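You operate a simulated robot arm through the tools that you are given. There is no shell and no other tool. Be economical: measure what you need, move in short steps, check, and stop when the job is done.

The job below is to be done with a simulated robot arm. You get a single attempt, and the scene is never put back.

TASK
Switch the demagnetiser off, test both blocks next to it and put the magnetised one in the red tray.
Fine: lay each on the pad; magnetised reads over 30 G; the other goes in the blue tray.

The check looks at the end state, three seconds after you hand in, the way a careful person would. Anything else that was tipped, shoved, dropped, spilled or broken makes it a failure.

THE ROBOT
A 7-joint arm with a two-finger parallel gripper, fixed in place. Base frame: the origin is at the foot of the arm, x ahead of it, y to its left, z up; the work surface is at about z = 880. Units: mm, rad, N and s.
With the tool pointing down near the work surface it reaches from about 300 to 700 mm from the base axis. Its first joint turns from -1.152 to 1.152 rad. Payload 1.57 kg.
Tool frame: the origin (TCP) lies between the finger pads and is the grasp point; the fingertips stand 30 mm ahead of it; z points along the fingers, y is the line along which they close. Largest opening 110 mm; finger width 24, thickness 12; the body of the gripper, 48 by 112 mm, starts 78 mm behind the TCP.
Orientation is told as [roll, pitch, yaw] about the base's x, y, z axes, in that order, counted from this pose: with the fingers straight down and closing along the base's y, the tool's x points along the base's -x, its y along +y and its z along -z.

THE INTERFACE
- The arm moves only by the tool jog_arm. Its argument "moves" is a list of rows, each a list of 7 numbers: the turn, a rotation vector about the tool's x, y, z in rad, then the shift along the tool's x, y, z in mm, then the finger opening in mm, from 0 to 110. In form: [[rx, ry, rz, dx, dy, dz, grip], ...]. A call has 1 to 12 rows; each row is the pose to reach, as a shift and turn from the pose commanded when the call began, along the tool's axes at that moment. A row lasts 0.2 s, in which the tool goes at most 50 mm and 0.15 rad; a call with a longer step from one row to the next is refused whole, and so is a gripper value outside its range. Where a pose cannot be reached the arm comes as near as it can. A force on the tool above 40 N (or 10 N above the force at the start of the call, whichever is more), or a blocked arm, ends the call early, and 0.2 s more pass. The fingers move at their own pace (about 108 mm/s each) and stop on an object; they squeeze with about 35 N. The grip force told is the motor's: it shows also when the fingers shut on nothing. Time passes only in rows, and 0.2 s behind the last, so rows that repeat a pose let the fingers close. It gives the time, the measured TCP pose, the force on the tool (base axes), the opening and the grip force at its end, in the units of the frame above (readings bear some noise).
- Cameras (640 x 400 px; columns grow to the right, rows downward): "scene" is fixed at [169.6, -394.8, 1406.3]; the picture's right is [0.74, -0.67, 0.00], its down [-0.37, -0.41, -0.84] and it looks along [0.56, 0.62, -0.55] (base axes); focal length 295 px, centre (320, 200). "wrist" rides on the gripper at [70, 16, -141] in the tool frame; the picture's right is [-0.23, 0.97, 0.00], its down [-0.86, -0.20, -0.48] and it looks along [-0.47, -0.11, 0.88] (tool axes); focal length 222 px, centre (320, 200). There is no depth. A picture from a camera that has moved, and an enlarged one, comes with that camera's place and axes in the base frame and with its lens.
- grab_frame(camera): a new picture of that camera. No time passes.
- close_up(camera, box): a new picture of the part [left, top, right, bottom] of that camera's present view, enlarged. No time passes.
- job_done(): hands the job in; it is judged then, once.

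Work in short steps. Places have to be worked out from the pictures, the camera data and where the tool is seen: move nearer, look again, correct. Check each grasp and each placing, and mend what went wrong. You have 120 turns and 76 pictures in all, those below and enlarged ones among them. Open the gripper and draw the arm clear of the work before you hand the job in, unless the task says otherwise; then end with one line.

The tools are called after "Emit:" as a command line: name --pt "numbers of a row" for each row, then --argument value for the rest, lists and objects as JSON in quotes. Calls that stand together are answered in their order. jog_arm: Moves the arm, as the interface text tells. Its arguments: {"type":"object","properties":{"moves":{"type":"array"}},"required":["moves"]} The other tools are called the same way: grab_frame (camera) takes a picture; close_up (camera, box) takes an enlarged picture of a part of a camera's view; job_done () hands the job in.

At the start:

```text
time: 0.0
position: [363.4, 23.6, 1194.9]
tcp_rot: [-0.001, 0.0, 0.001]
force: [0.1, 0.4, 0.3]
finger_gap: 110.0
grasp_force: 0.0
```

scene: 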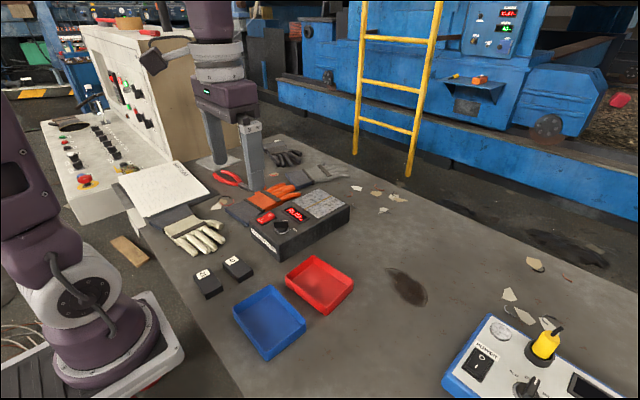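
wrist: 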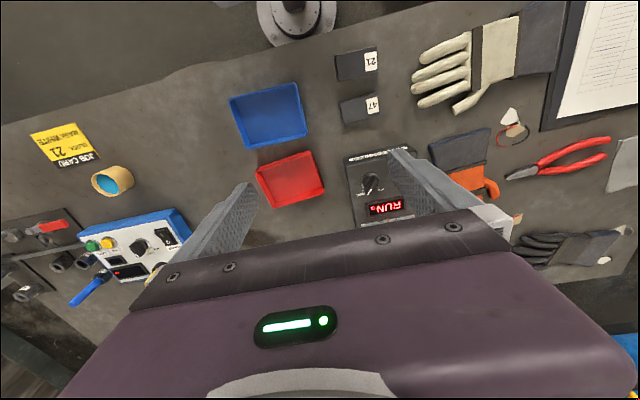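

The pictures show a black unit reading RUN, two blocks marked 21 and 47, a job card and a blue-white instrument. I'll look closer at these first.

Emit:
close_up --camera "scene" --box '[180, 170, 370, 290]'

Emit:
close_up --camera "wrist" --box '[0, 110, 220, 310]'

Emit:
close_up --camera "scene" --box '[430, 280, 640, 400]'

Emit:
close_up --camera "wrist" --box '[320, 30, 480, 240]'

```text
3.33 times, centred on (275, 230) of scene
camera zoom: at [169.6, -394.8, 1406.3], right [0.74, -0.67, 0.0], down [-0.37, -0.41, -0.84], along [0.56, 0.62, -0.55], focal length 982 px, centre (470, 100)
```

zoom: 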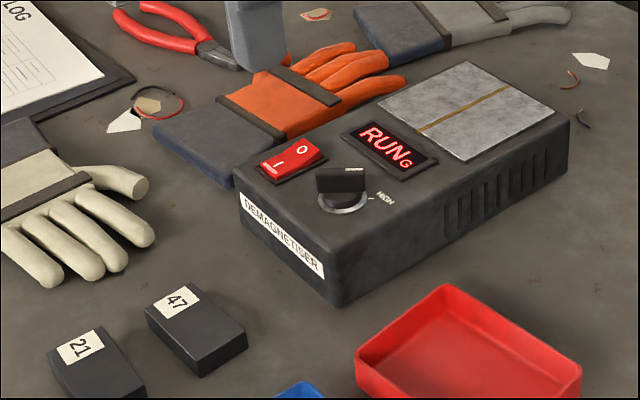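

```text
2.00 times, centred on (110, 210) of wrist
camera zoom: at [293.6, 39.0, 1336.9], right [0.23, 0.97, 0.0], down [0.86, -0.2, 0.48], along [0.47, -0.11, -0.88], focal length 444 px, centre (740, 180)
```

zoom: 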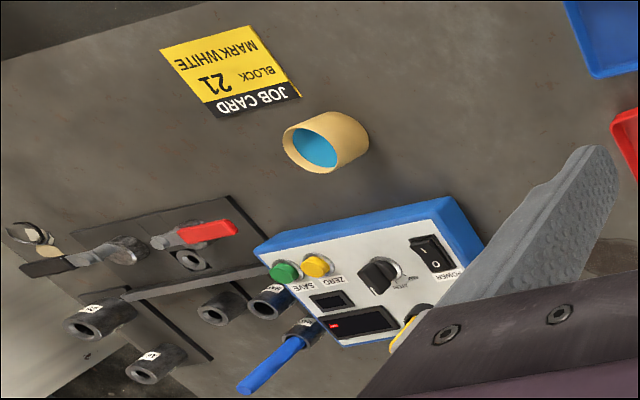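

```text
3.05 times, centred on (535, 340) of scene
camera zoom: at [169.6, -394.8, 1406.3], right [0.74, -0.67, 0.0], down [-0.37, -0.41, -0.84], along [0.56, 0.62, -0.55], focal length 898 px, centre (-335, -227)
```

zoom: 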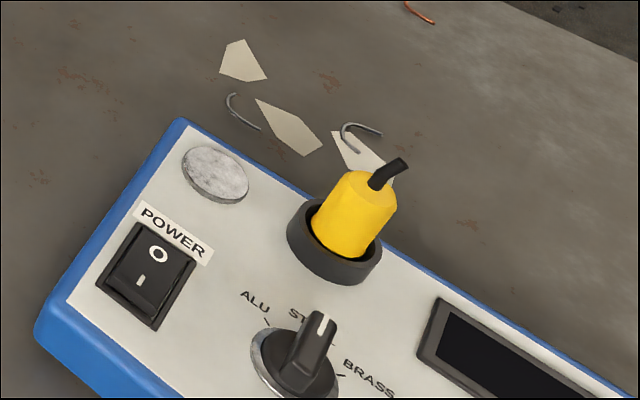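

```text
1.90 times, centred on (400, 135) of wrist
camera zoom: at [293.6, 39.0, 1336.9], right [0.23, 0.97, 0.0], down [0.86, -0.2, 0.48], along [0.47, -0.11, -0.88], focal length 423 px, centre (168, 324)
```

zoom: 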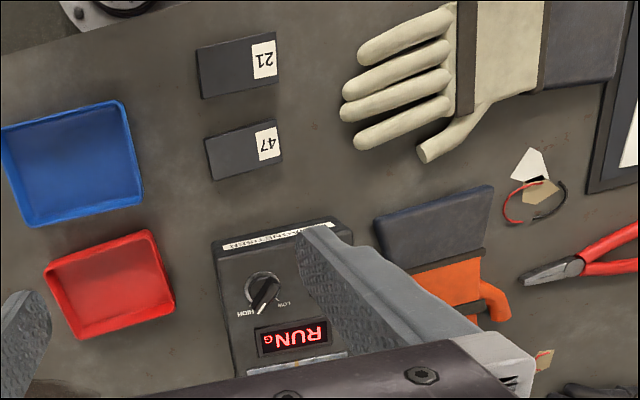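

The black unit is the demagnetiser: a red O/I rocker, a knob, an RUN display and a grey pad on top. I'll move the open gripper over it and look between the fingers.

Emit:
jog_arm --pt "0 0 0 -12 34 16 110" --pt "0 0 0 -24 68 32 110" --pt "0 0 0 -35 102 48 110" --pt "0 0 0 -47 136 65 110" --pt "0 0 0 -47 136 65 110"

Emit:
grab_frame --camera "wrist"

```text
time: 1.2
position: [411.5, 160.5, 1130.9]
tcp_rot: [0.0, -0.001, -0.001]
force: [-0.2, -0.2, -0.7]
finger_gap: 110.1
grasp_force: 0.0
```

```text
69 pictures are left
camera wrist: at [341.2, 175.3, 1271.7], right [0.23, 0.97, 0.0], down [0.85, -0.2, 0.48], along [0.47, -0.11, -0.88], focal length 222 px, centre (320, 200)
```

wrist: 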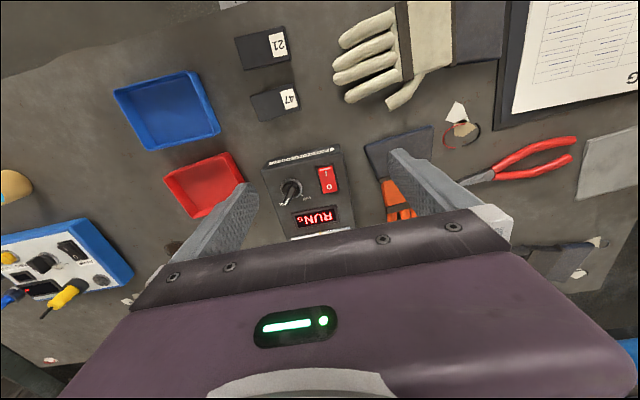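

Emit:
close_up --camera "wrist" --box '[230, 20, 390, 245]'

Emit:
close_up --camera "scene" --box '[240, 190, 330, 246]'

```text
1.78 times, centred on (310, 132) of wrist
camera zoom: at [341.2, 175.3, 1271.7], right [0.23, 0.97, 0.0], down [0.85, -0.2, 0.48], along [0.47, -0.11, -0.88], focal length 395 px, centre (338, 320)
```

zoom: 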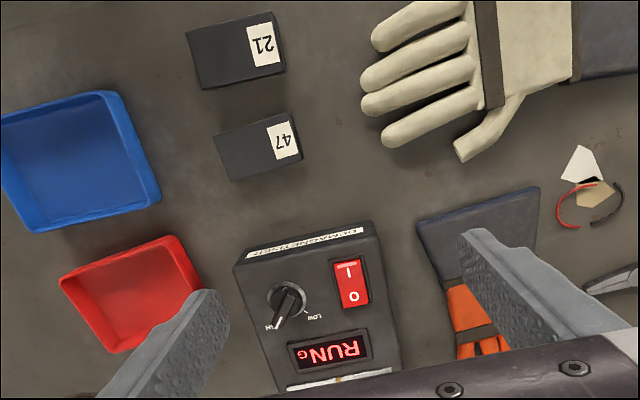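

```text
7.11 times, centred on (285, 218) of scene
camera zoom: at [169.6, -394.8, 1406.3], right [0.74, -0.67, 0.0], down [-0.37, -0.41, -0.84], along [0.56, 0.62, -0.55], focal length 2096 px, centre (569, 72)
```

zoom: 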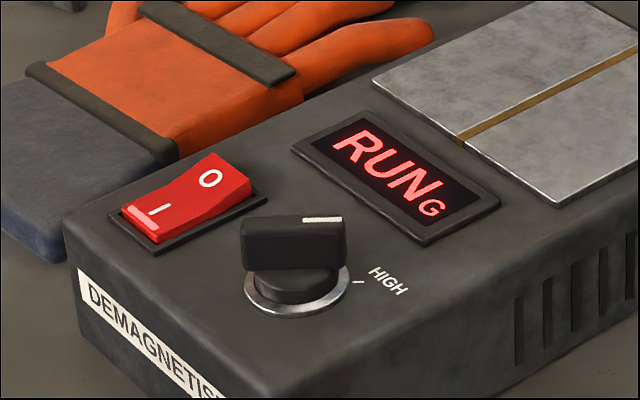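

The O end of the rocker is raised (running). Both views place it near (491, 155, 948), so I'll close the fingers and come down above it.

Emit:
jog_arm --pt "0 0 0 -30 -2 20 60" --pt "0 0 0 -60 -4 50 0" --pt "0 0 0 -84 -5 85 0" --pt "0 0 0 -84 -5 118 0" --pt "0 0 0 -84 -5 118 0"

Emit:
close_up --camera "scene" --box '[230, 160, 350, 250]'

Emit:
grab_frame --camera "wrist"

```text
time: 2.4
position: [494.8, 154.0, 1011.7]
tcp_rot: [0.0, 0.0, -0.001]
force: [0.4, 0.2, 0.0]
finger_gap: 0.1
grasp_force: 20.9
```

```text
4.44 times, centred on (290, 205) of scene
camera zoom: at [169.6, -394.8, 1406.3], right [0.74, -0.67, 0.0], down [-0.37, -0.41, -0.84], along [0.56, 0.62, -0.55], focal length 1310 px, centre (453, 178)
```

zoom: 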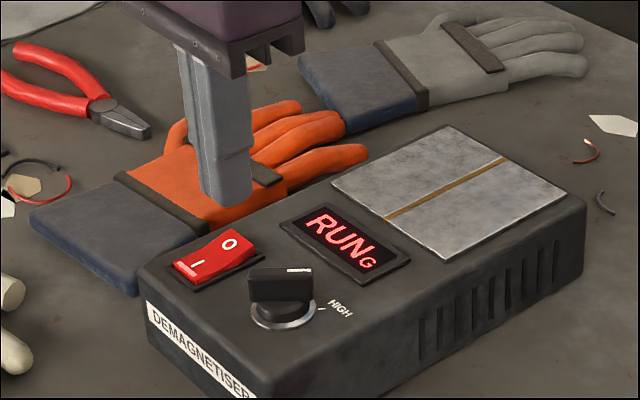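

```text
65 pictures are left
camera wrist: at [424.5, 169.9, 1152.7], right [0.23, 0.97, 0.0], down [0.86, -0.2, 0.48], along [0.47, -0.11, -0.88], focal length 222 px, centre (320, 200)
```

wrist: 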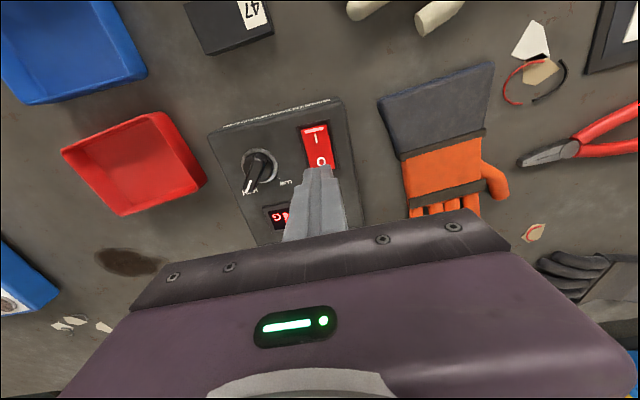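

The tip is lined up with the O end at about (492, 154). I press down slowly.

Emit:
jog_arm --pt "0 0 0 -1 0 15 0" --pt "0 0 0 -1 0 26 0" --pt "0 0 0 -1 0 30 0" --pt "0 0 0 -1 0 33 0" --pt "0 0 0 -1 0 36 0"

Emit:
close_up --camera "scene" --box '[230, 160, 350, 250]'

```text
time: 3.6
position: [496.5, 154.0, 977.9]
tcp_rot: [0.002, -0.004, 0.0]
force: [-1.5, -1.4, 26.8]
finger_gap: 0.4
grasp_force: 21.0
```

```text
4.44 times, centred on (290, 205) of scene
camera zoom: at [169.2, -395.0, 1406.3], right [0.74, -0.67, 0.0], down [-0.37, -0.41, -0.84], along [0.56, 0.62, -0.55], focal length 1310 px, centre (453, 178)
```

zoom: 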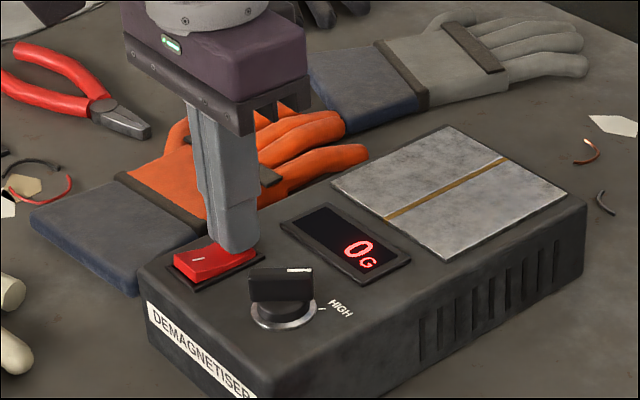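

The display now reads 0 G, so the demagnetiser is off. I'll raise, turn the gripper 90° (fingers closing along x), and move over block 47 to look.

Emit:
jog_arm --pt "0 0 0 0 0 -40 0" --pt "0 0 0.1428 0 0 -80 0" --pt "0 0 0.2856 10 -4 -110 0" --pt "0 0 0.4284 25 -10 -110 0" --pt "0 0 0.5712 40 -16 -110 0" --pt "0 0 0.714 55 -22 -110 20" --pt "0 0 0.8568 70 -28 -110 50" --pt "0 0 0.9996 85 -34 -110 70" --pt "0 0 1.1424 100 -40 -110 70" --pt "0 0 1.2852 115 -46 -110 70" --pt "0 0 1.428 130 -50 -110 70" --pt "0 0 1.5708 140 -54 -110 70"

Emit:
grab_frame --camera "wrist"

Emit:
grab_frame --camera "scene"

```text
time: 6.2
position: [354.6, 100.1, 1087.6]
tcp_rot: [-0.001, 0.001, -1.572]
force: [-0.7, 0.4, 0.7]
finger_gap: 70.1
grasp_force: 0.0
```

```text
63 pictures are left
camera wrist: at [371.5, 169.3, 1228.6], right [0.97, -0.23, 0.0], down [-0.2, -0.85, 0.48], along [-0.11, -0.47, -0.88], focal length 222 px, centre (320, 200)
```

wrist: 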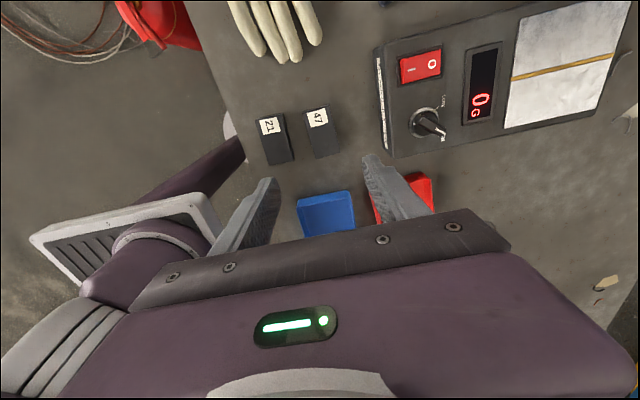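

```text
62 pictures are left
```

scene: 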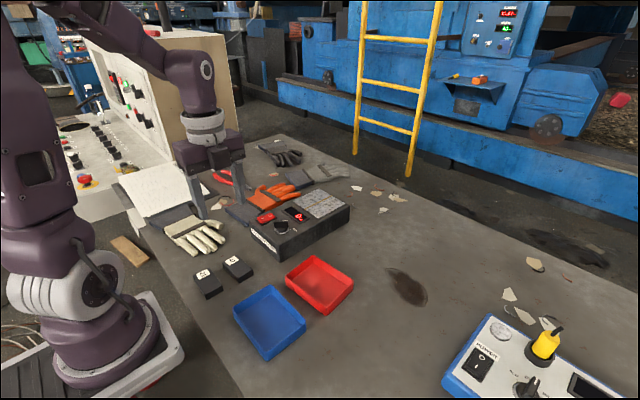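

Close look at the blocks and pad from here to fix positions and yaw.

Emit:
close_up --camera "wrist" --box '[240, 80, 400, 180]'

Emit:
close_up --camera "wrist" --box '[360, 0, 640, 175]'

Emit:
close_up --camera "scene" --box '[180, 240, 360, 360]'

```text
4.00 times, centred on (320, 130) of wrist
camera zoom: at [371.5, 169.3, 1228.6], right [0.97, -0.23, 0.0], down [-0.2, -0.85, 0.48], along [-0.11, -0.47, -0.88], focal length 888 px, centre (320, 480)
```

zoom: 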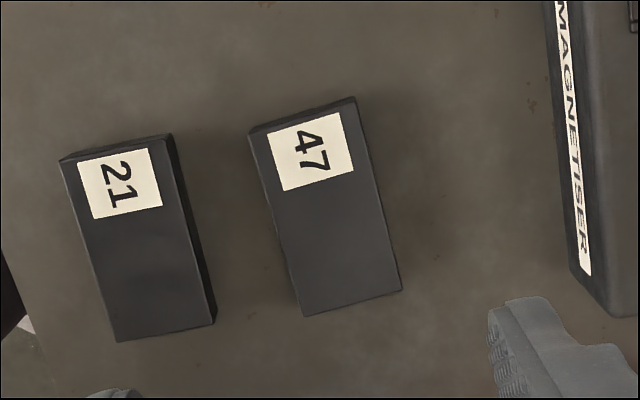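

```text
2.29 times, centred on (500, 88) of wrist
camera zoom: at [371.5, 169.3, 1228.6], right [0.97, -0.23, 0.0], down [-0.2, -0.85, 0.48], along [-0.11, -0.47, -0.88], focal length 508 px, centre (-91, 457)
```

zoom: 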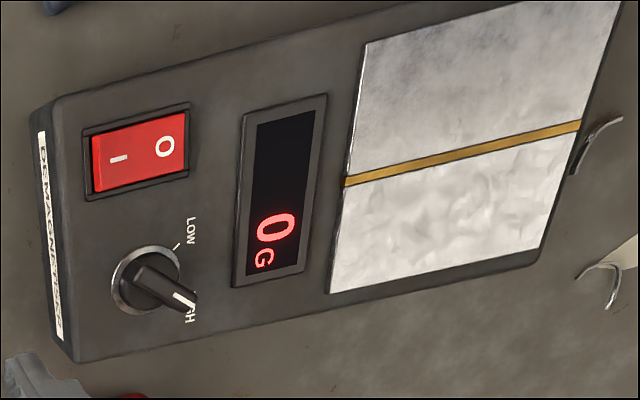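

```text
3.33 times, centred on (270, 300) of scene
camera zoom: at [169.6, -394.8, 1406.3], right [0.74, -0.67, 0.0], down [-0.37, -0.41, -0.84], along [0.56, 0.62, -0.55], focal length 982 px, centre (487, -133)
```

zoom: 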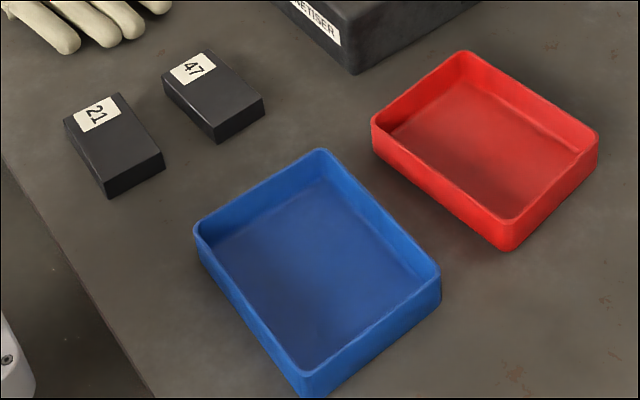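

Block 47's centre works out at (358.5, 101.6), about 37×68 mm, long axis nearly along y; block 21's at about (289, 106). I'll descend over 47 with a 60 mm opening and check before going down fully.

Emit:
jog_arm --pt "0 0 -0.045 1.5 4 40 60" --pt "0 0 -0.045 1.5 4 80 60" --pt "0 0 -0.045 1.5 4 115 60" --pt "0 0 -0.045 1.5 4 135 60" --pt "0 0 -0.045 1.5 4 135 60"

Emit:
grab_frame --camera "wrist"

Emit:
close_up --camera "scene" --box '[170, 220, 290, 310]'

```text
time: 7.4
position: [358.9, 101.6, 951.7]
tcp_rot: [0.0, 0.0, -1.526]
force: [-0.1, 0.9, 0.4]
finger_gap: 59.8
grasp_force: 0.1
```

```text
58 pictures are left
camera wrist: at [372.6, 171.7, 1092.5], right [0.98, -0.18, 0.0], down [-0.16, -0.86, 0.48], along [-0.09, -0.47, -0.88], focal length 222 px, centre (320, 200)
```

wrist: 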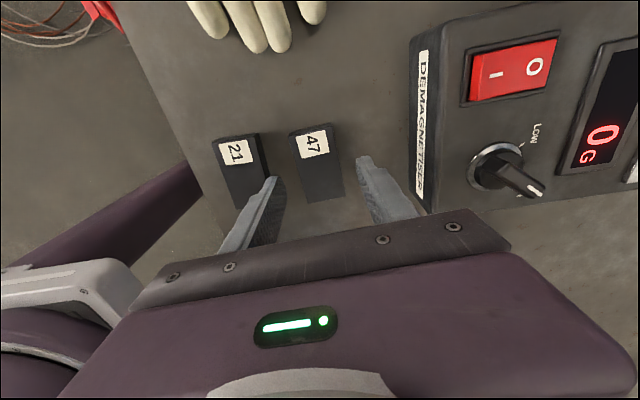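

```text
4.44 times, centred on (230, 265) of scene
camera zoom: at [169.6, -394.8, 1406.3], right [0.74, -0.67, 0.0], down [-0.37, -0.41, -0.84], along [0.56, 0.62, -0.55], focal length 1310 px, centre (720, -89)
```

zoom: 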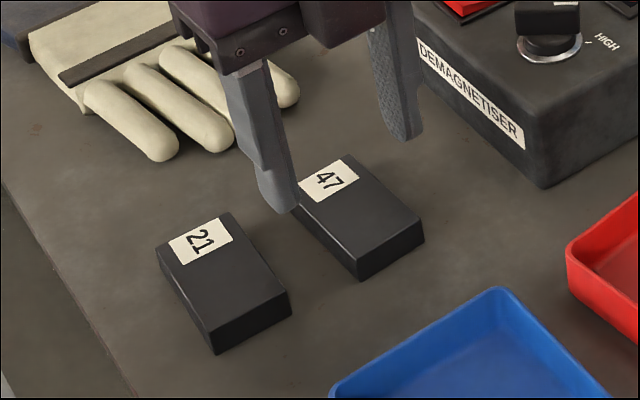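

The fingers straddle block 47 with clear space to block 21; I descend and close.

Emit:
jog_arm --pt "0 0 0 2 -0.5 15 60" --pt "0 0 0 2 -0.5 28 60" --pt "0 0 0 2 -0.5 36 60" --pt "0 0 0 2 -0.5 36 60" --pt "0 0 0 2 -0.5 36 30" --pt "0 0 0 2 -0.5 36 20" --pt "0 0 0 2 -0.5 36 20"

Emit:
close_up --camera "scene" --box '[170, 220, 290, 310]'

```text
time: 9.0
position: [357.4, 103.3, 915.6]
tcp_rot: [0.0, -0.002, -1.526]
force: [0.2, 0.2, -0.3]
finger_gap: 39.5
grasp_force: 35.4
```

```text
4.44 times, centred on (230, 265) of scene
camera zoom: at [169.7, -394.8, 1406.3], right [0.74, -0.67, 0.0], down [-0.37, -0.41, -0.84], along [0.56, 0.62, -0.55], focal length 1310 px, centre (720, -89)
```

zoom: 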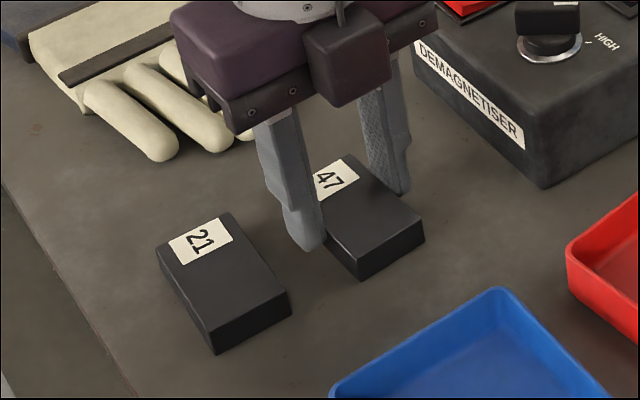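

Gripped at 39.5 mm. Lift and carry over the pad at about (631, 118), staying well above the knob.

Emit:
jog_arm --pt "0 0 0 0 0 -30 20" --pt "0 0 0 0 0 -70 20" --pt "0 0 0 0 0 -110 20" --pt "0 0 0 0 25 -130 20" --pt "0 0 0.015 0 60 -130 20" --pt "0 0 0.03 1 100 -130 20" --pt "0 0 0.045 1 140 -130 20" --pt "0 0 0.045 2 180 -130 20" --pt "0 0 0.045 2 220 -130 20" --pt "0 0 0.045 2 255 -130 20" --pt "0 0 0.045 2.4 274 -130 20" --pt "0 0 0.045 2.4 274 -130 20"

Emit:
close_up --camera "scene" --box '[230, 130, 390, 250]'

Emit:
grab_frame --camera "wrist"

```text
time: 11.6
position: [632.9, 118.8, 1045.9]
tcp_rot: [-0.001, 0.0, -1.57]
force: [-1.3, 0.3, -4.3]
finger_gap: 39.8
grasp_force: 35.1
```

```text
3.33 times, centred on (310, 190) of scene
camera zoom: at [169.7, -394.8, 1406.3], right [0.74, -0.67, 0.0], down [-0.37, -0.41, -0.84], along [0.56, 0.62, -0.55], focal length 982 px, centre (353, 233)
```

zoom: 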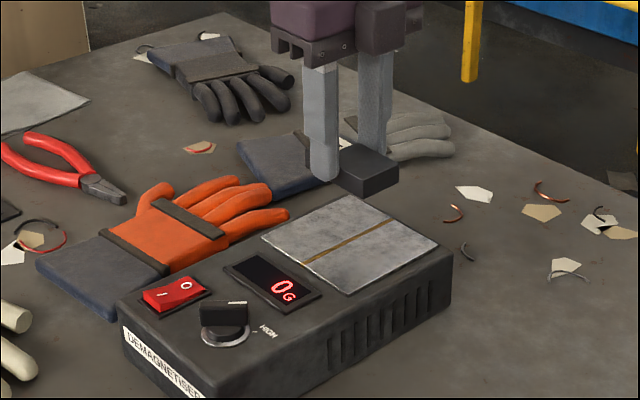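

```text
54 pictures are left
camera wrist: at [648.9, 187.4, 1186.7], right [0.97, -0.23, 0.0], down [-0.2, -0.85, 0.48], along [-0.11, -0.47, -0.88], focal length 222 px, centre (320, 200)
```

wrist: 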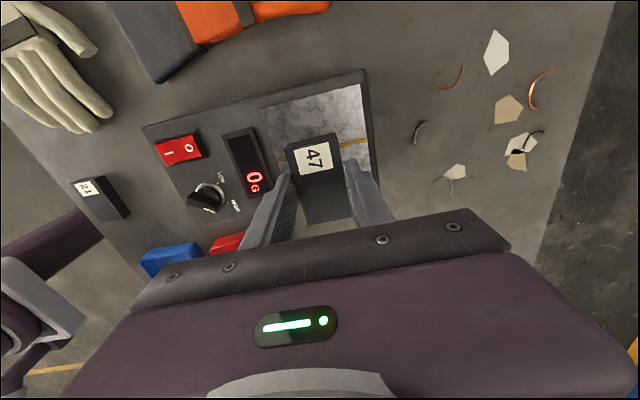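

Block 47 is held level above the pad; pad surface is estimated near z 943. Lower until contact.

Emit:
jog_arm --pt "0 0 0 0 0 30 20" --pt "0 0 0 0 0 50 20" --pt "0 0 0 0 0 58 20" --pt "0 0 0 0 0 61 20" --pt "0 0 0 0 0 63 20"

Emit:
close_up --camera "scene" --box '[230, 150, 370, 250]'

```text
time: 12.8
position: [632.5, 118.6, 982.2]
tcp_rot: [0.001, -0.001, -1.57]
force: [-0.8, 0.0, -3.1]
finger_gap: 39.6
grasp_force: 34.8
```

```text
4.00 times, centred on (300, 200) of scene
camera zoom: at [169.7, -394.8, 1406.3], right [0.74, -0.67, 0.0], down [-0.37, -0.41, -0.84], along [0.56, 0.62, -0.55], focal length 1179 px, centre (400, 200)
```

zoom: 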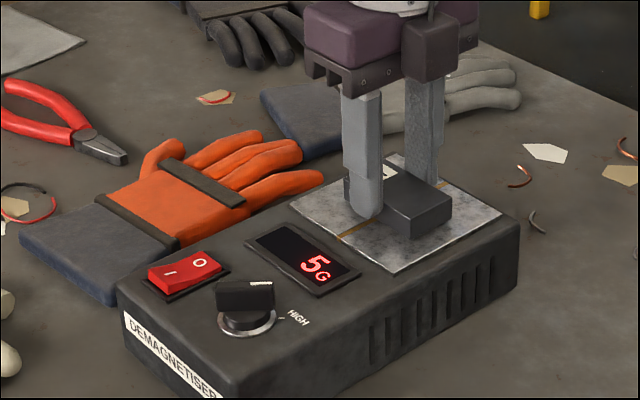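

It reads 5 G but there is no contact yet (load still carries weight). I continue down in 1 mm steps.

Emit:
jog_arm --pt "0 0 0 0 0 1 20" --pt "0 0 0 0 0 2 20" --pt "0 0 0 0 0 3 20" --pt "0 0 0 0 0 3 20"

```text
time: 13.8
position: [632.7, 119.1, 980.0]
tcp_rot: [0.0, 0.003, -1.57]
force: [-0.1, -0.1, -2.5]
finger_gap: 39.9
grasp_force: 34.7
```

Emit:
jog_arm --pt "0 0 0 0 0 1 20" --pt "0 0 0 0 0 2 20" --pt "0 0 0 0 0 3 20" --pt "0 0 0 0 0 3 20"

Emit:
close_up --camera "scene" --box '[270, 160, 350, 230]'

```text
time: 14.8
position: [632.3, 119.0, 979.0]
tcp_rot: [0.003, 0.0, -1.572]
force: [-5.3, 1.0, 35.7]
finger_gap: 39.9
grasp_force: 34.9
```

```text
5.71 times, centred on (310, 195) of scene
camera zoom: at [168.8, -394.9, 1406.3], right [0.74, -0.67, 0.0], down [-0.37, -0.41, -0.84], along [0.56, 0.62, -0.55], focal length 1684 px, centre (377, 229)
```

zoom: 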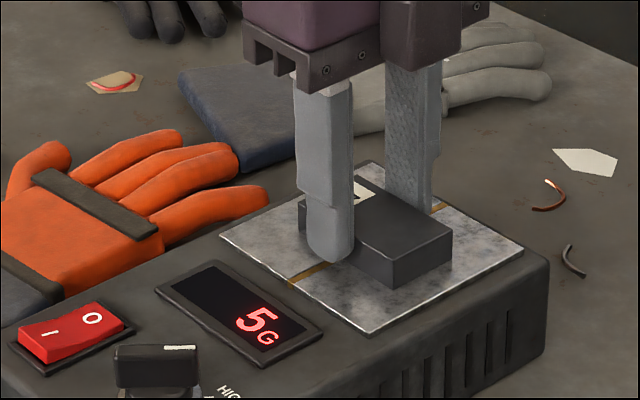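

Contact at TCP z 979, reading 5 G. I ease the load, open, and raise clear to see the free reading.

Emit:
jog_arm --pt "0 0 0 0 0 -2.5 20" --pt "0 0 0 0 0 -2.5 50" --pt "0 0 0 0 0 -2.5 60" --pt "0 0 0 0 0 -25 60" --pt "0 0 0 0 0 -65 60" --pt "0 0 0 0 0 -65 60" --pt "0 0 0 0 0 -65 60"

Emit:
close_up --camera "scene" --box '[230, 150, 370, 250]'

Emit:
grab_frame --camera "wrist"

```text
time: 16.4
position: [631.8, 118.9, 1041.8]
tcp_rot: [0.0, -0.001, -1.571]
force: [-0.5, -0.3, 1.1]
finger_gap: 60.1
grasp_force: 0.1
```

```text
4.00 times, centred on (300, 200) of scene
camera zoom: at [169.6, -394.8, 1406.3], right [0.74, -0.67, 0.0], down [-0.37, -0.41, -0.84], along [0.56, 0.62, -0.55], focal length 1179 px, centre (400, 200)
```

zoom: 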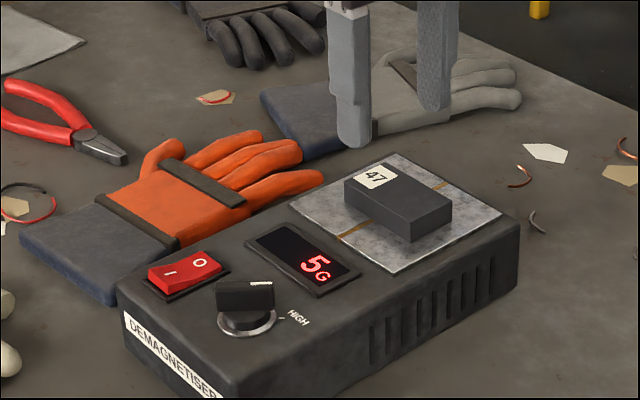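

```text
50 pictures are left
camera wrist: at [649.1, 187.4, 1182.3], right [0.97, -0.23, 0.0], down [-0.2, -0.86, 0.48], along [-0.11, -0.47, -0.88], focal length 222 px, centre (320, 200)
```

wrist: 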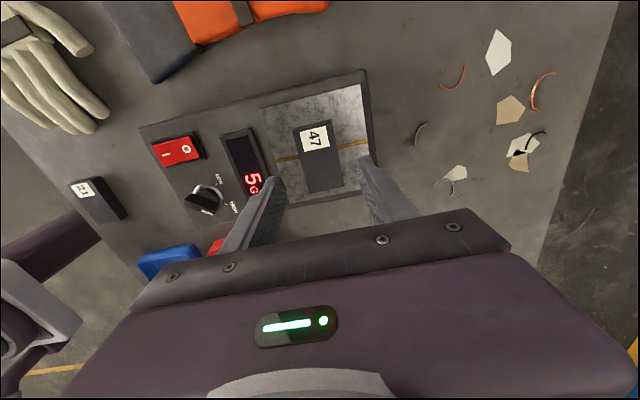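

47 rests alone on the pad at 5 G, below 30, so it goes in the blue tray. Regrasp it.

Emit:
jog_arm --pt "0 0 0 0 0 30 60" --pt "0 0 0 0 0 55 60" --pt "0 0 0 0 0 61 60" --pt "0 0 0 0 0 61 30" --pt "0 0 0 0 0 61 20" --pt "0 0 0 0 0 61 20" --pt "0 0 0 0 0 30 20" --pt "0 0 0 0 0 -5 20" --pt "0 0 0 0 0 -15 20"

Emit:
close_up --camera "scene" --box '[220, 240, 370, 370]'

```text
time: 18.4
position: [632.5, 117.6, 1057.7]
tcp_rot: [0.0, 0.001, -1.571]
force: [-0.3, -0.3, -3.7]
finger_gap: 39.6
grasp_force: 34.8
```

```text
3.08 times, centred on (295, 305) of scene
camera zoom: at [169.7, -394.8, 1406.3], right [0.74, -0.67, 0.0], down [-0.37, -0.41, -0.84], along [0.56, 0.62, -0.55], focal length 907 px, centre (397, -123)
```

zoom: 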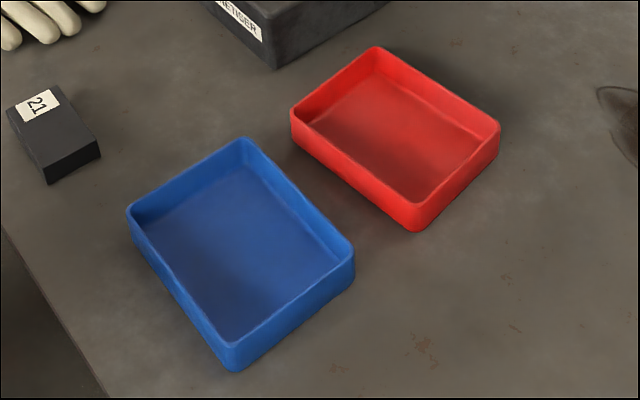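

Scene geometry gives the blue tray centre at about (334, -63) (rim 87×119, aligned with the axes) and the red at about (468, -62), yawed ~0.11. I carry 47 over the blue tray at height.

Emit:
jog_arm --pt "0 0 0 -20 -33 0 20" --pt "0 0 0 -40 -66 0 20" --pt "0 0 0 -60 -100 0 20" --pt "0 0 0 -80 -133 0 20" --pt "0 0 0 -100 -166 0 20" --pt "0 0 0 -120 -200 0 20" --pt "0 0 0 -140 -233 0 20" --pt "0 0 0 -160 -266 0 20" --pt "0 0 0 -180 -298 0 20" --pt "0 0 0 -180 -298 30 20" --pt "0 0 0 -180 -298 60 20" --pt "0 0 0 -180 -298 60 20"

Emit:
close_up --camera "scene" --box '[190, 220, 360, 370]'

Emit:
grab_frame --camera "wrist"

```text
time: 21.0
position: [333.5, -60.9, 997.7]
tcp_rot: [0.001, 0.0, -1.571]
force: [0.3, -0.6, -5.2]
finger_gap: 39.8
grasp_force: 35.2
```

```text
2.67 times, centred on (275, 295) of scene
camera zoom: at [169.7, -394.8, 1406.2], right [0.74, -0.67, 0.0], down [-0.37, -0.41, -0.84], along [0.56, 0.62, -0.55], focal length 786 px, centre (440, -53)
```

zoom: 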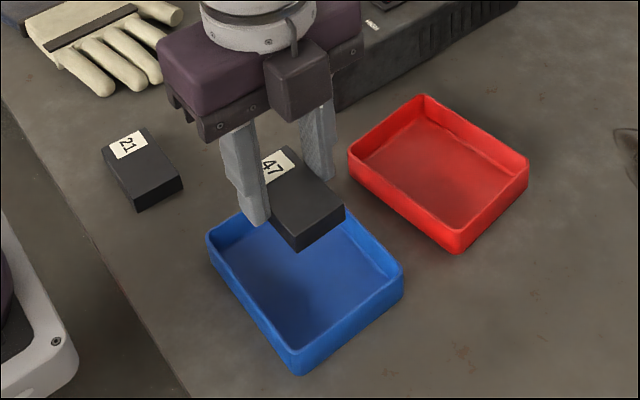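

```text
47 pictures are left
camera wrist: at [350.1, 8.0, 1138.1], right [0.97, -0.23, 0.0], down [-0.2, -0.86, 0.48], along [-0.11, -0.47, -0.88], focal length 222 px, centre (320, 200)
```

wrist: 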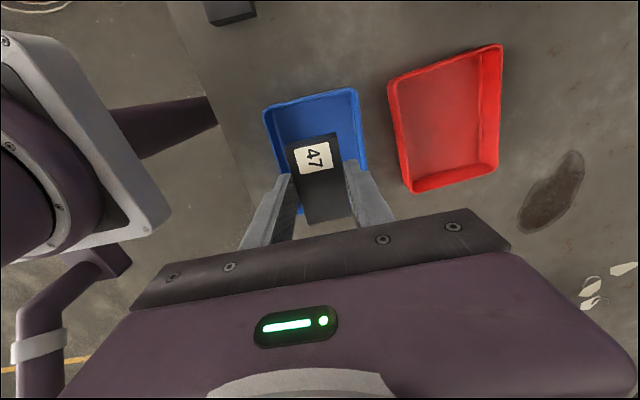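

Both views agree; small correction of (+1.5, -4) mm, then lower 47 into the blue tray.

Emit:
jog_arm --pt "0 0 0 -4 1.5 20 20" --pt "0 0 0 -4 1.5 45 20" --pt "0 0 0 -4 1.5 62 20" --pt "0 0 0 -4 1.5 70 20" --pt "0 0 0 -4 1.5 73 20" --pt "0 0 0 -4 1.5 75 20" --pt "0 0 0 -4 1.5 75 20"

Emit:
close_up --camera "scene" --box '[200, 240, 330, 370]'

```text
time: 22.6
position: [337.2, -65.2, 922.2]
tcp_rot: [-0.001, 0.001, -1.571]
force: [-0.9, -1.1, -2.5]
finger_gap: 39.8
grasp_force: 35.3
```

```text
3.08 times, centred on (265, 305) of scene
camera zoom: at [169.7, -394.8, 1406.2], right [0.74, -0.67, 0.0], down [-0.37, -0.41, -0.84], along [0.56, 0.62, -0.55], focal length 907 px, centre (489, -123)
```

zoom: 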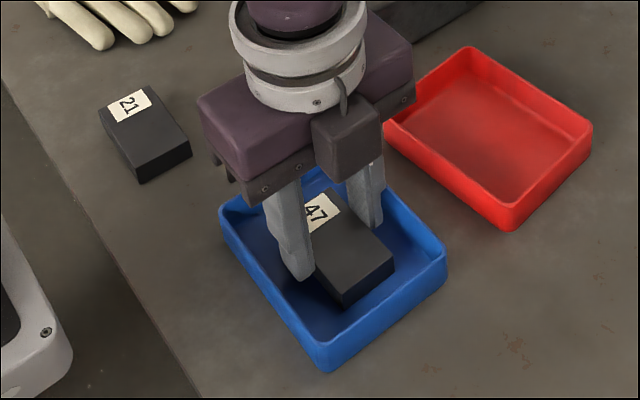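

Well inside the tray; a few more mm down to touch the floor.

Emit:
jog_arm --pt "0 0 0 0 0 1 20" --pt "0 0 0 0 0 2 20" --pt "0 0 0 0 0 3 20" --pt "0 0 0 0 0 4 20" --pt "0 0 0 0 0 4 20"

```text
time: 23.8
position: [336.1, -65.6, 918.3]
tcp_rot: [0.001, -0.002, -1.571]
force: [0.3, -0.3, 9.6]
finger_gap: 39.7
grasp_force: 35.3
```

Contact with the floor (9.6 N). Open only to 48 mm to stay clear of the tray walls, then rise.

Emit:
jog_arm --pt "0 0 0 0 0 -1 44" --pt "0 0 0 0 0 -1 48" --pt "0 0 0 0 0 -1 48" --pt "0 0 0 0 0 -20 48" --pt "0 0 0 0 0 -60 48" --pt "0 0 0 0 0 -100 48" --pt "0 0 0 0 0 -110 48"

Emit:
close_up --camera "scene" --box '[180, 220, 350, 370]'

```text
time: 25.4
position: [336.6, -64.8, 1028.7]
tcp_rot: [0.0, 0.001, -1.571]
force: [1.0, -0.8, -0.4]
finger_gap: 47.8
grasp_force: 0.1
```

```text
2.67 times, centred on (265, 295) of scene
camera zoom: at [169.6, -394.8, 1406.3], right [0.74, -0.67, 0.0], down [-0.37, -0.41, -0.84], along [0.56, 0.62, -0.55], focal length 786 px, centre (467, -53)
```

zoom: 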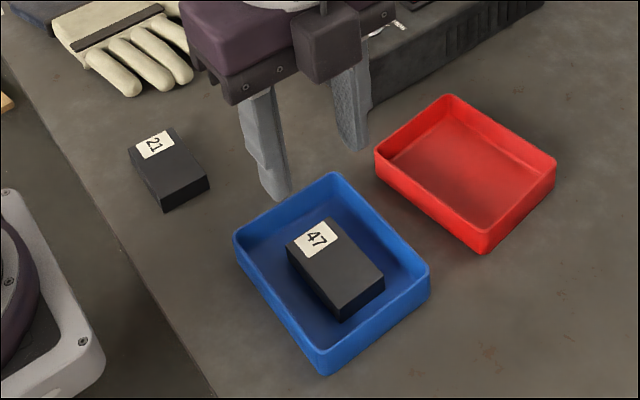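

47 lies flat in the blue tray. Now over block 21 at about (289, 106) with rz +0.04.

Emit:
jog_arm --pt "0 0 0.01 35 -10 0 60" --pt "0 0 0.02 70 -20 0 60" --pt "0 0 0.03 105 -30 0 60" --pt "0 0 0.04 140 -40 10 60" --pt "0 0 0.04 170 -47.6 30 60" --pt "0 0 0.04 170 -47.6 66 60" --pt "0 0 0.04 170 -47.6 66 60"

Emit:
grab_frame --camera "wrist"

Emit:
close_up --camera "scene" --box '[160, 220, 280, 310]'

```text
time: 27.0
position: [288.9, 105.0, 962.9]
tcp_rot: [-0.001, 0.0, -1.611]
force: [-0.8, 0.2, 0.0]
finger_gap: 60.1
grasp_force: 0.1
```

```text
44 pictures are left
camera wrist: at [308.1, 173.9, 1103.2], right [0.96, -0.27, 0.0], down [-0.23, -0.85, 0.48], along [-0.13, -0.46, -0.88], focal length 222 px, centre (320, 200)
```

wrist: 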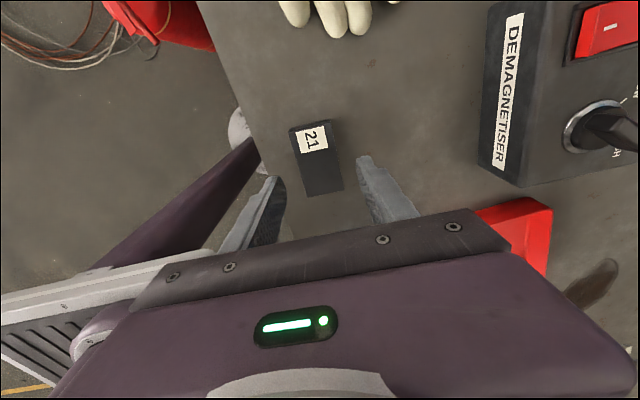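

```text
4.44 times, centred on (220, 265) of scene
camera zoom: at [169.6, -394.8, 1406.3], right [0.74, -0.67, 0.0], down [-0.37, -0.41, -0.84], along [0.56, 0.62, -0.55], focal length 1310 px, centre (764, -89)
```

zoom: 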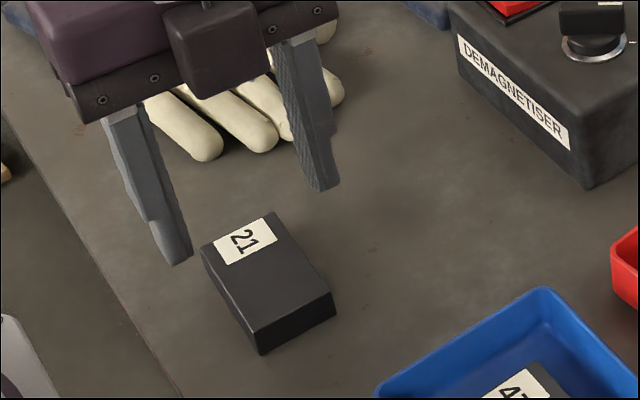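

The fingers straddle block 21; nudge +3 mm in y, descend and grip.

Emit:
jog_arm --pt "0 0 0 3 -0.5 20 60" --pt "0 0 0 3 -0.5 38 60" --pt "0 0 0 3 -0.5 47 60" --pt "0 0 0 3 -0.5 47 60" --pt "0 0 0 3 -0.5 47 30" --pt "0 0 0 3 -0.5 47 20" --pt "0 0 0 3 -0.5 47 20"

Emit:
close_up --camera "scene" --box '[160, 220, 280, 310]'

```text
time: 28.6
position: [287.4, 107.7, 916.4]
tcp_rot: [-0.002, 0.0, -1.609]
force: [0.1, -0.9, 0.2]
finger_gap: 39.8
grasp_force: 35.1
```

```text
4.44 times, centred on (220, 265) of scene
camera zoom: at [169.7, -394.8, 1406.3], right [0.74, -0.67, 0.0], down [-0.37, -0.41, -0.84], along [0.56, 0.62, -0.55], focal length 1310 px, centre (764, -89)
```

zoom: 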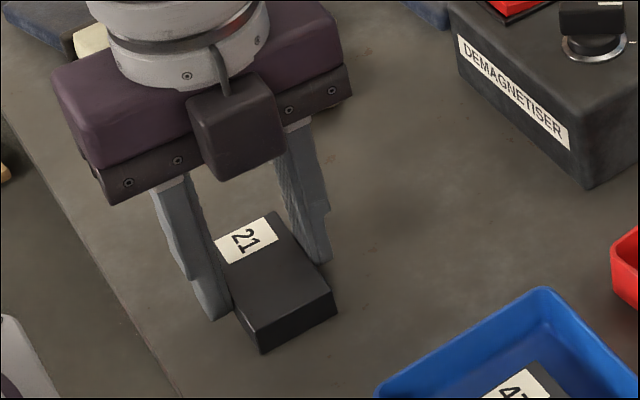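

Gripped 21. Lift and carry to the pad.

Emit:
jog_arm --pt "0 0 0 0 0 -30 20" --pt "0 0 0 0 0 -75 20" --pt "0 0 0 0 0 -115 20" --pt "0 0 0 2 30 -130 20" --pt "0 0 -0.01 5 75 -130 20" --pt "0 0 -0.02 8 120 -130 20" --pt "0 0 -0.03 11 165 -130 20" --pt "0 0 -0.04 14 210 -130 20" --pt "0 0 -0.04 17 255 -130 20" --pt "0 0 -0.04 20 300 -130 20" --pt "0 0 -0.04 23.7 344 -130 20" --pt "0 0 -0.04 23.7 344 -130 20"

Emit:
grab_frame --camera "wrist"

```text
time: 31.2
position: [632.0, 116.5, 1043.7]
tcp_rot: [-0.003, -0.001, -1.571]
force: [0.8, -0.9, -3.2]
finger_gap: 39.6
grasp_force: 34.6
```

```text
41 pictures are left
camera wrist: at [648.3, 186.3, 1184.9], right [0.97, -0.23, 0.0], down [-0.2, -0.85, 0.48], along [-0.11, -0.47, -0.88], focal length 222 px, centre (320, 200)
```

wrist: 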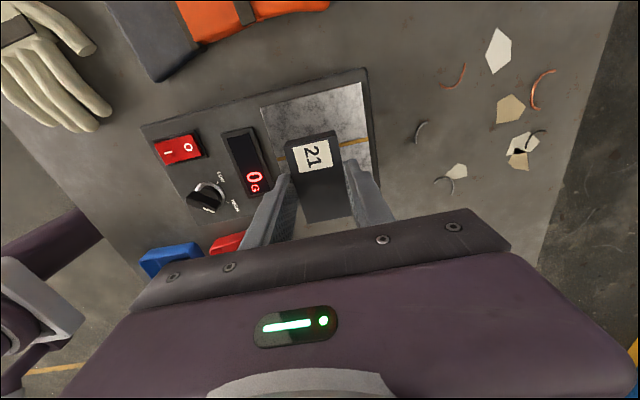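

Centred over the pad; lower to contact near TCP z 979.

Emit:
jog_arm --pt "0 0 0 1 0 30 20" --pt "0 0 0 1 0 52 20" --pt "0 0 0 1 0 60 20" --pt "0 0 0 1 0 62 20" --pt "0 0 0 1 0 63 20" --pt "0 0 0 1 0 64 20" --pt "0 0 0 1 0 65 20" --pt "0 0 0 1 0 66 20" --pt "0 0 0 1 0 66 20"

Emit:
close_up --camera "scene" --box '[230, 150, 370, 250]'

```text
time: 33.2
position: [633.2, 118.3, 979.6]
tcp_rot: [-0.001, 0.0, -1.569]
force: [-0.1, 0.1, -2.4]
finger_gap: 39.6
grasp_force: 34.7
```

```text
4.00 times, centred on (300, 200) of scene
camera zoom: at [169.7, -394.8, 1406.3], right [0.74, -0.67, 0.0], down [-0.37, -0.41, -0.84], along [0.56, 0.62, -0.55], focal length 1179 px, centre (400, 200)
```

zoom: 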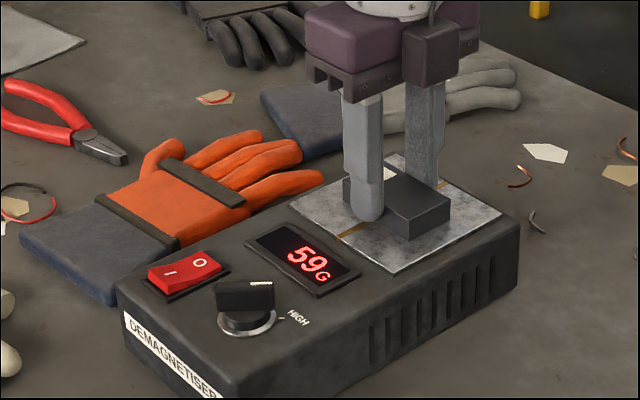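

59 G already. I finish laying it down and release to confirm the free reading.

Emit:
jog_arm --pt "0 0 0 0 0 1 20" --pt "0 0 0 0 0 2 20" --pt "0 0 0 0 0 2 20" --pt "0 0 0 0 0 1 50" --pt "0 0 0 0 0 1 60" --pt "0 0 0 0 0 -30 60" --pt "0 0 0 0 0 -60 60" --pt "0 0 0 0 0 -60 60"

Emit:
close_up --camera "scene" --box '[230, 150, 370, 250]'

```text
time: 35.0
position: [632.2, 119.1, 1040.0]
tcp_rot: [-0.001, 0.002, -1.569]
force: [0.2, 0.3, -0.6]
finger_gap: 60.0
grasp_force: 0.1
```

```text
4.00 times, centred on (300, 200) of scene
camera zoom: at [169.6, -394.8, 1406.3], right [0.74, -0.67, 0.0], down [-0.37, -0.41, -0.84], along [0.56, 0.62, -0.55], focal length 1179 px, centre (400, 200)
```

zoom: 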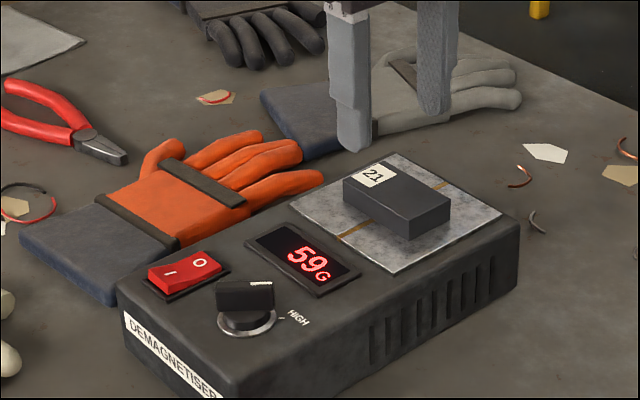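

Block 21 reads 59 G, so it is the magnetised one and goes in the red tray. Regrasp and lift.

Emit:
jog_arm --pt "0 0 0 0 0 30 60" --pt "0 0 0 0 0 53 60" --pt "0 0 0 0 0 60 60" --pt "0 0 0 0 0 60 30" --pt "0 0 0 0 0 60 20" --pt "0 0 0 0 0 60 20" --pt "0 0 0 0 0 30 20" --pt "0 0 0 0 0 -5 20" --pt "0 0 0 0 0 -15 20"

```text
time: 37.0
position: [632.3, 116.8, 1054.2]
tcp_rot: [-0.001, 0.001, -1.571]
force: [0.4, 0.1, -3.1]
finger_gap: 39.6
grasp_force: 34.9
```

Held. Carry to above the red tray centre (468, -63), turning -0.11 to match its yaw.

Emit:
jog_arm --pt "0 0 0 -25 -23 0 20" --pt "0 0 -0.02 -55 -50 0 20" --pt "0 0 -0.05 -85 -78 0 20" --pt "0 0 -0.08 -115 -105 0 20" --pt "0 0 -0.11 -145 -132 0 20" --pt "0 0 -0.11 -179 -164 0 20" --pt "0 0 -0.11 -179 -164 30 20" --pt "0 0 -0.11 -179 -164 58 20" --pt "0 0 -0.11 -179 -164 58 20"

Emit:
grab_frame --camera "wrist"

Emit:
close_up --camera "scene" --box '[220, 220, 380, 340]'

```text
time: 39.0
position: [468.0, -60.7, 998.3]
tcp_rot: [0.001, 0.001, -1.461]
force: [1.0, -0.4, -4.1]
finger_gap: 39.7
grasp_force: 35.3
```

```text
38 pictures are left
camera wrist: at [476.6, 10.0, 1137.7], right [0.99, -0.12, 0.0], down [-0.1, -0.87, 0.48], along [-0.06, -0.48, -0.88], focal length 222 px, centre (320, 200)
```

wrist: 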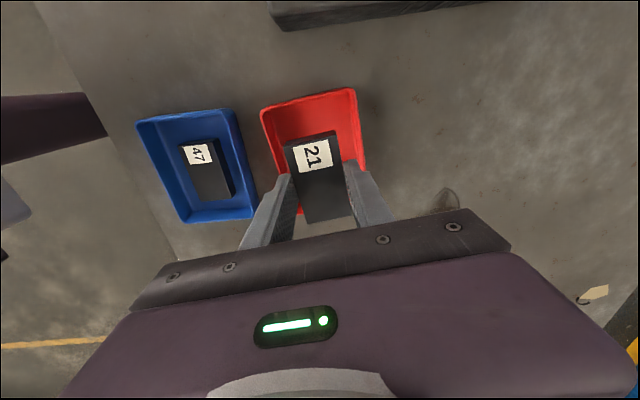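

```text
3.33 times, centred on (300, 280) of scene
camera zoom: at [169.7, -394.8, 1406.2], right [0.74, -0.67, 0.0], down [-0.37, -0.41, -0.84], along [0.56, 0.62, -0.55], focal length 982 px, centre (387, -67)
```

zoom: 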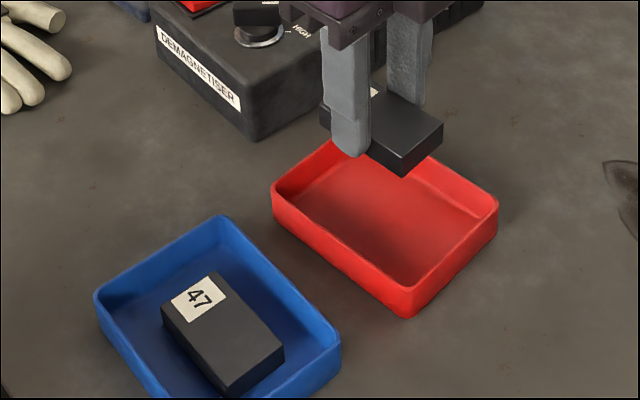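

The red tray appears in the same relation as the blue did before lowering; I shift -3.5 mm along tool x and lower to contact.

Emit:
jog_arm --pt "0 0 0 -3.5 -0.5 20 20" --pt "0 0 0 -3.5 -0.5 45 20" --pt "0 0 0 -3.5 -0.5 62 20" --pt "0 0 0 -3.5 -0.5 72 20" --pt "0 0 0 -3.5 -0.5 75 20" --pt "0 0 0 -3.5 -0.5 77 20" --pt "0 0 0 -3.5 -0.5 78 20" --pt "0 0 0 -3.5 -0.5 79 20" --pt "0 0 0 -3.5 -0.5 79 20"

Emit:
close_up --camera "scene" --box '[220, 220, 380, 340]'

```text
time: 41.0
position: [467.9, -64.7, 917.7]
tcp_rot: [0.001, -0.001, -1.46]
force: [-5.5, -0.3, 36.0]
finger_gap: 39.8
grasp_force: 35.1
```

```text
3.33 times, centred on (300, 280) of scene
camera zoom: at [169.0, -394.7, 1406.4], right [0.74, -0.67, 0.0], down [-0.37, -0.41, -0.84], along [0.56, 0.62, -0.55], focal length 982 px, centre (387, -67)
```

zoom: 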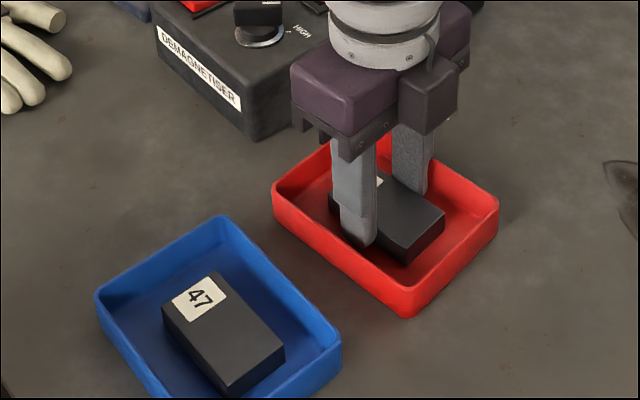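

Block 21 is on the tray floor, well inside. Ease the load, open to 48 mm and rise clear.

Emit:
jog_arm --pt "0 0 0 0 0 -2 20" --pt "0 0 0 0 0 -2 44" --pt "0 0 0 0 0 -2 48" --pt "0 0 0 0 0 -2 48" --pt "0 0 0 0 0 -20 48" --pt "0 0 0 0 0 -60 48" --pt "0 0 0 0 0 -105 48" --pt "0 0 0 0 0 -150 80" --pt "0 0 0 0 0 -195 110" --pt "0 0 0 0 0 -230 110" --pt "0 0 0 0 0 -230 110"

Emit:
grab_frame --camera "scene"

Emit:
close_up --camera "scene" --box '[190, 170, 370, 370]'

```text
time: 43.4
position: [468.1, -64.4, 1147.0]
tcp_rot: [0.001, 0.001, -1.46]
force: [-0.6, -0.1, 0.5]
finger_gap: 109.8
grasp_force: 0.1
```

```text
35 pictures are left
```

scene: 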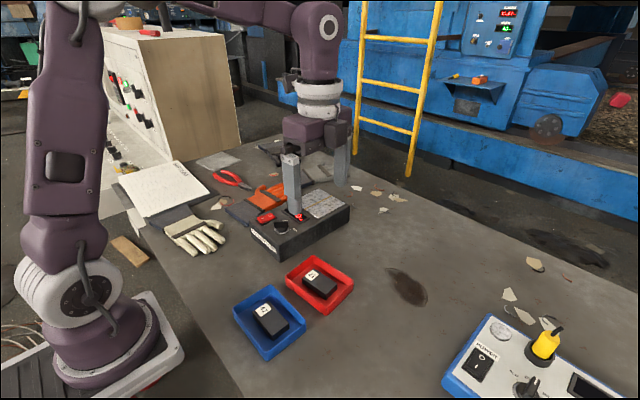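

```text
2.00 times, centred on (280, 270) of scene
camera zoom: at [169.6, -394.8, 1406.3], right [0.74, -0.67, 0.0], down [-0.37, -0.41, -0.84], along [0.56, 0.62, -0.55], focal length 589 px, centre (400, 60)
```

zoom: 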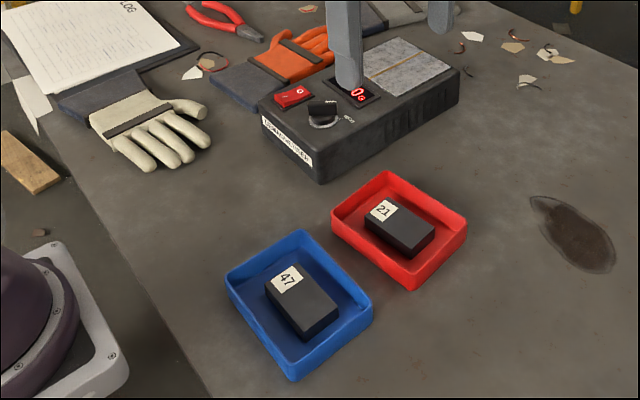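

Block 21 (59 G) is in the red tray and 47 (5 G) in the blue. The demagnetiser is off and reads 0 G, and the open gripper is well above the work, so I hand in.

Emit:
job_done

```text
The job is handed in.
```

The demagnetiser is off; block 21 read 59 G (magnetised) and is in the red tray, and block 47 read 5 G and is in the blue tray.
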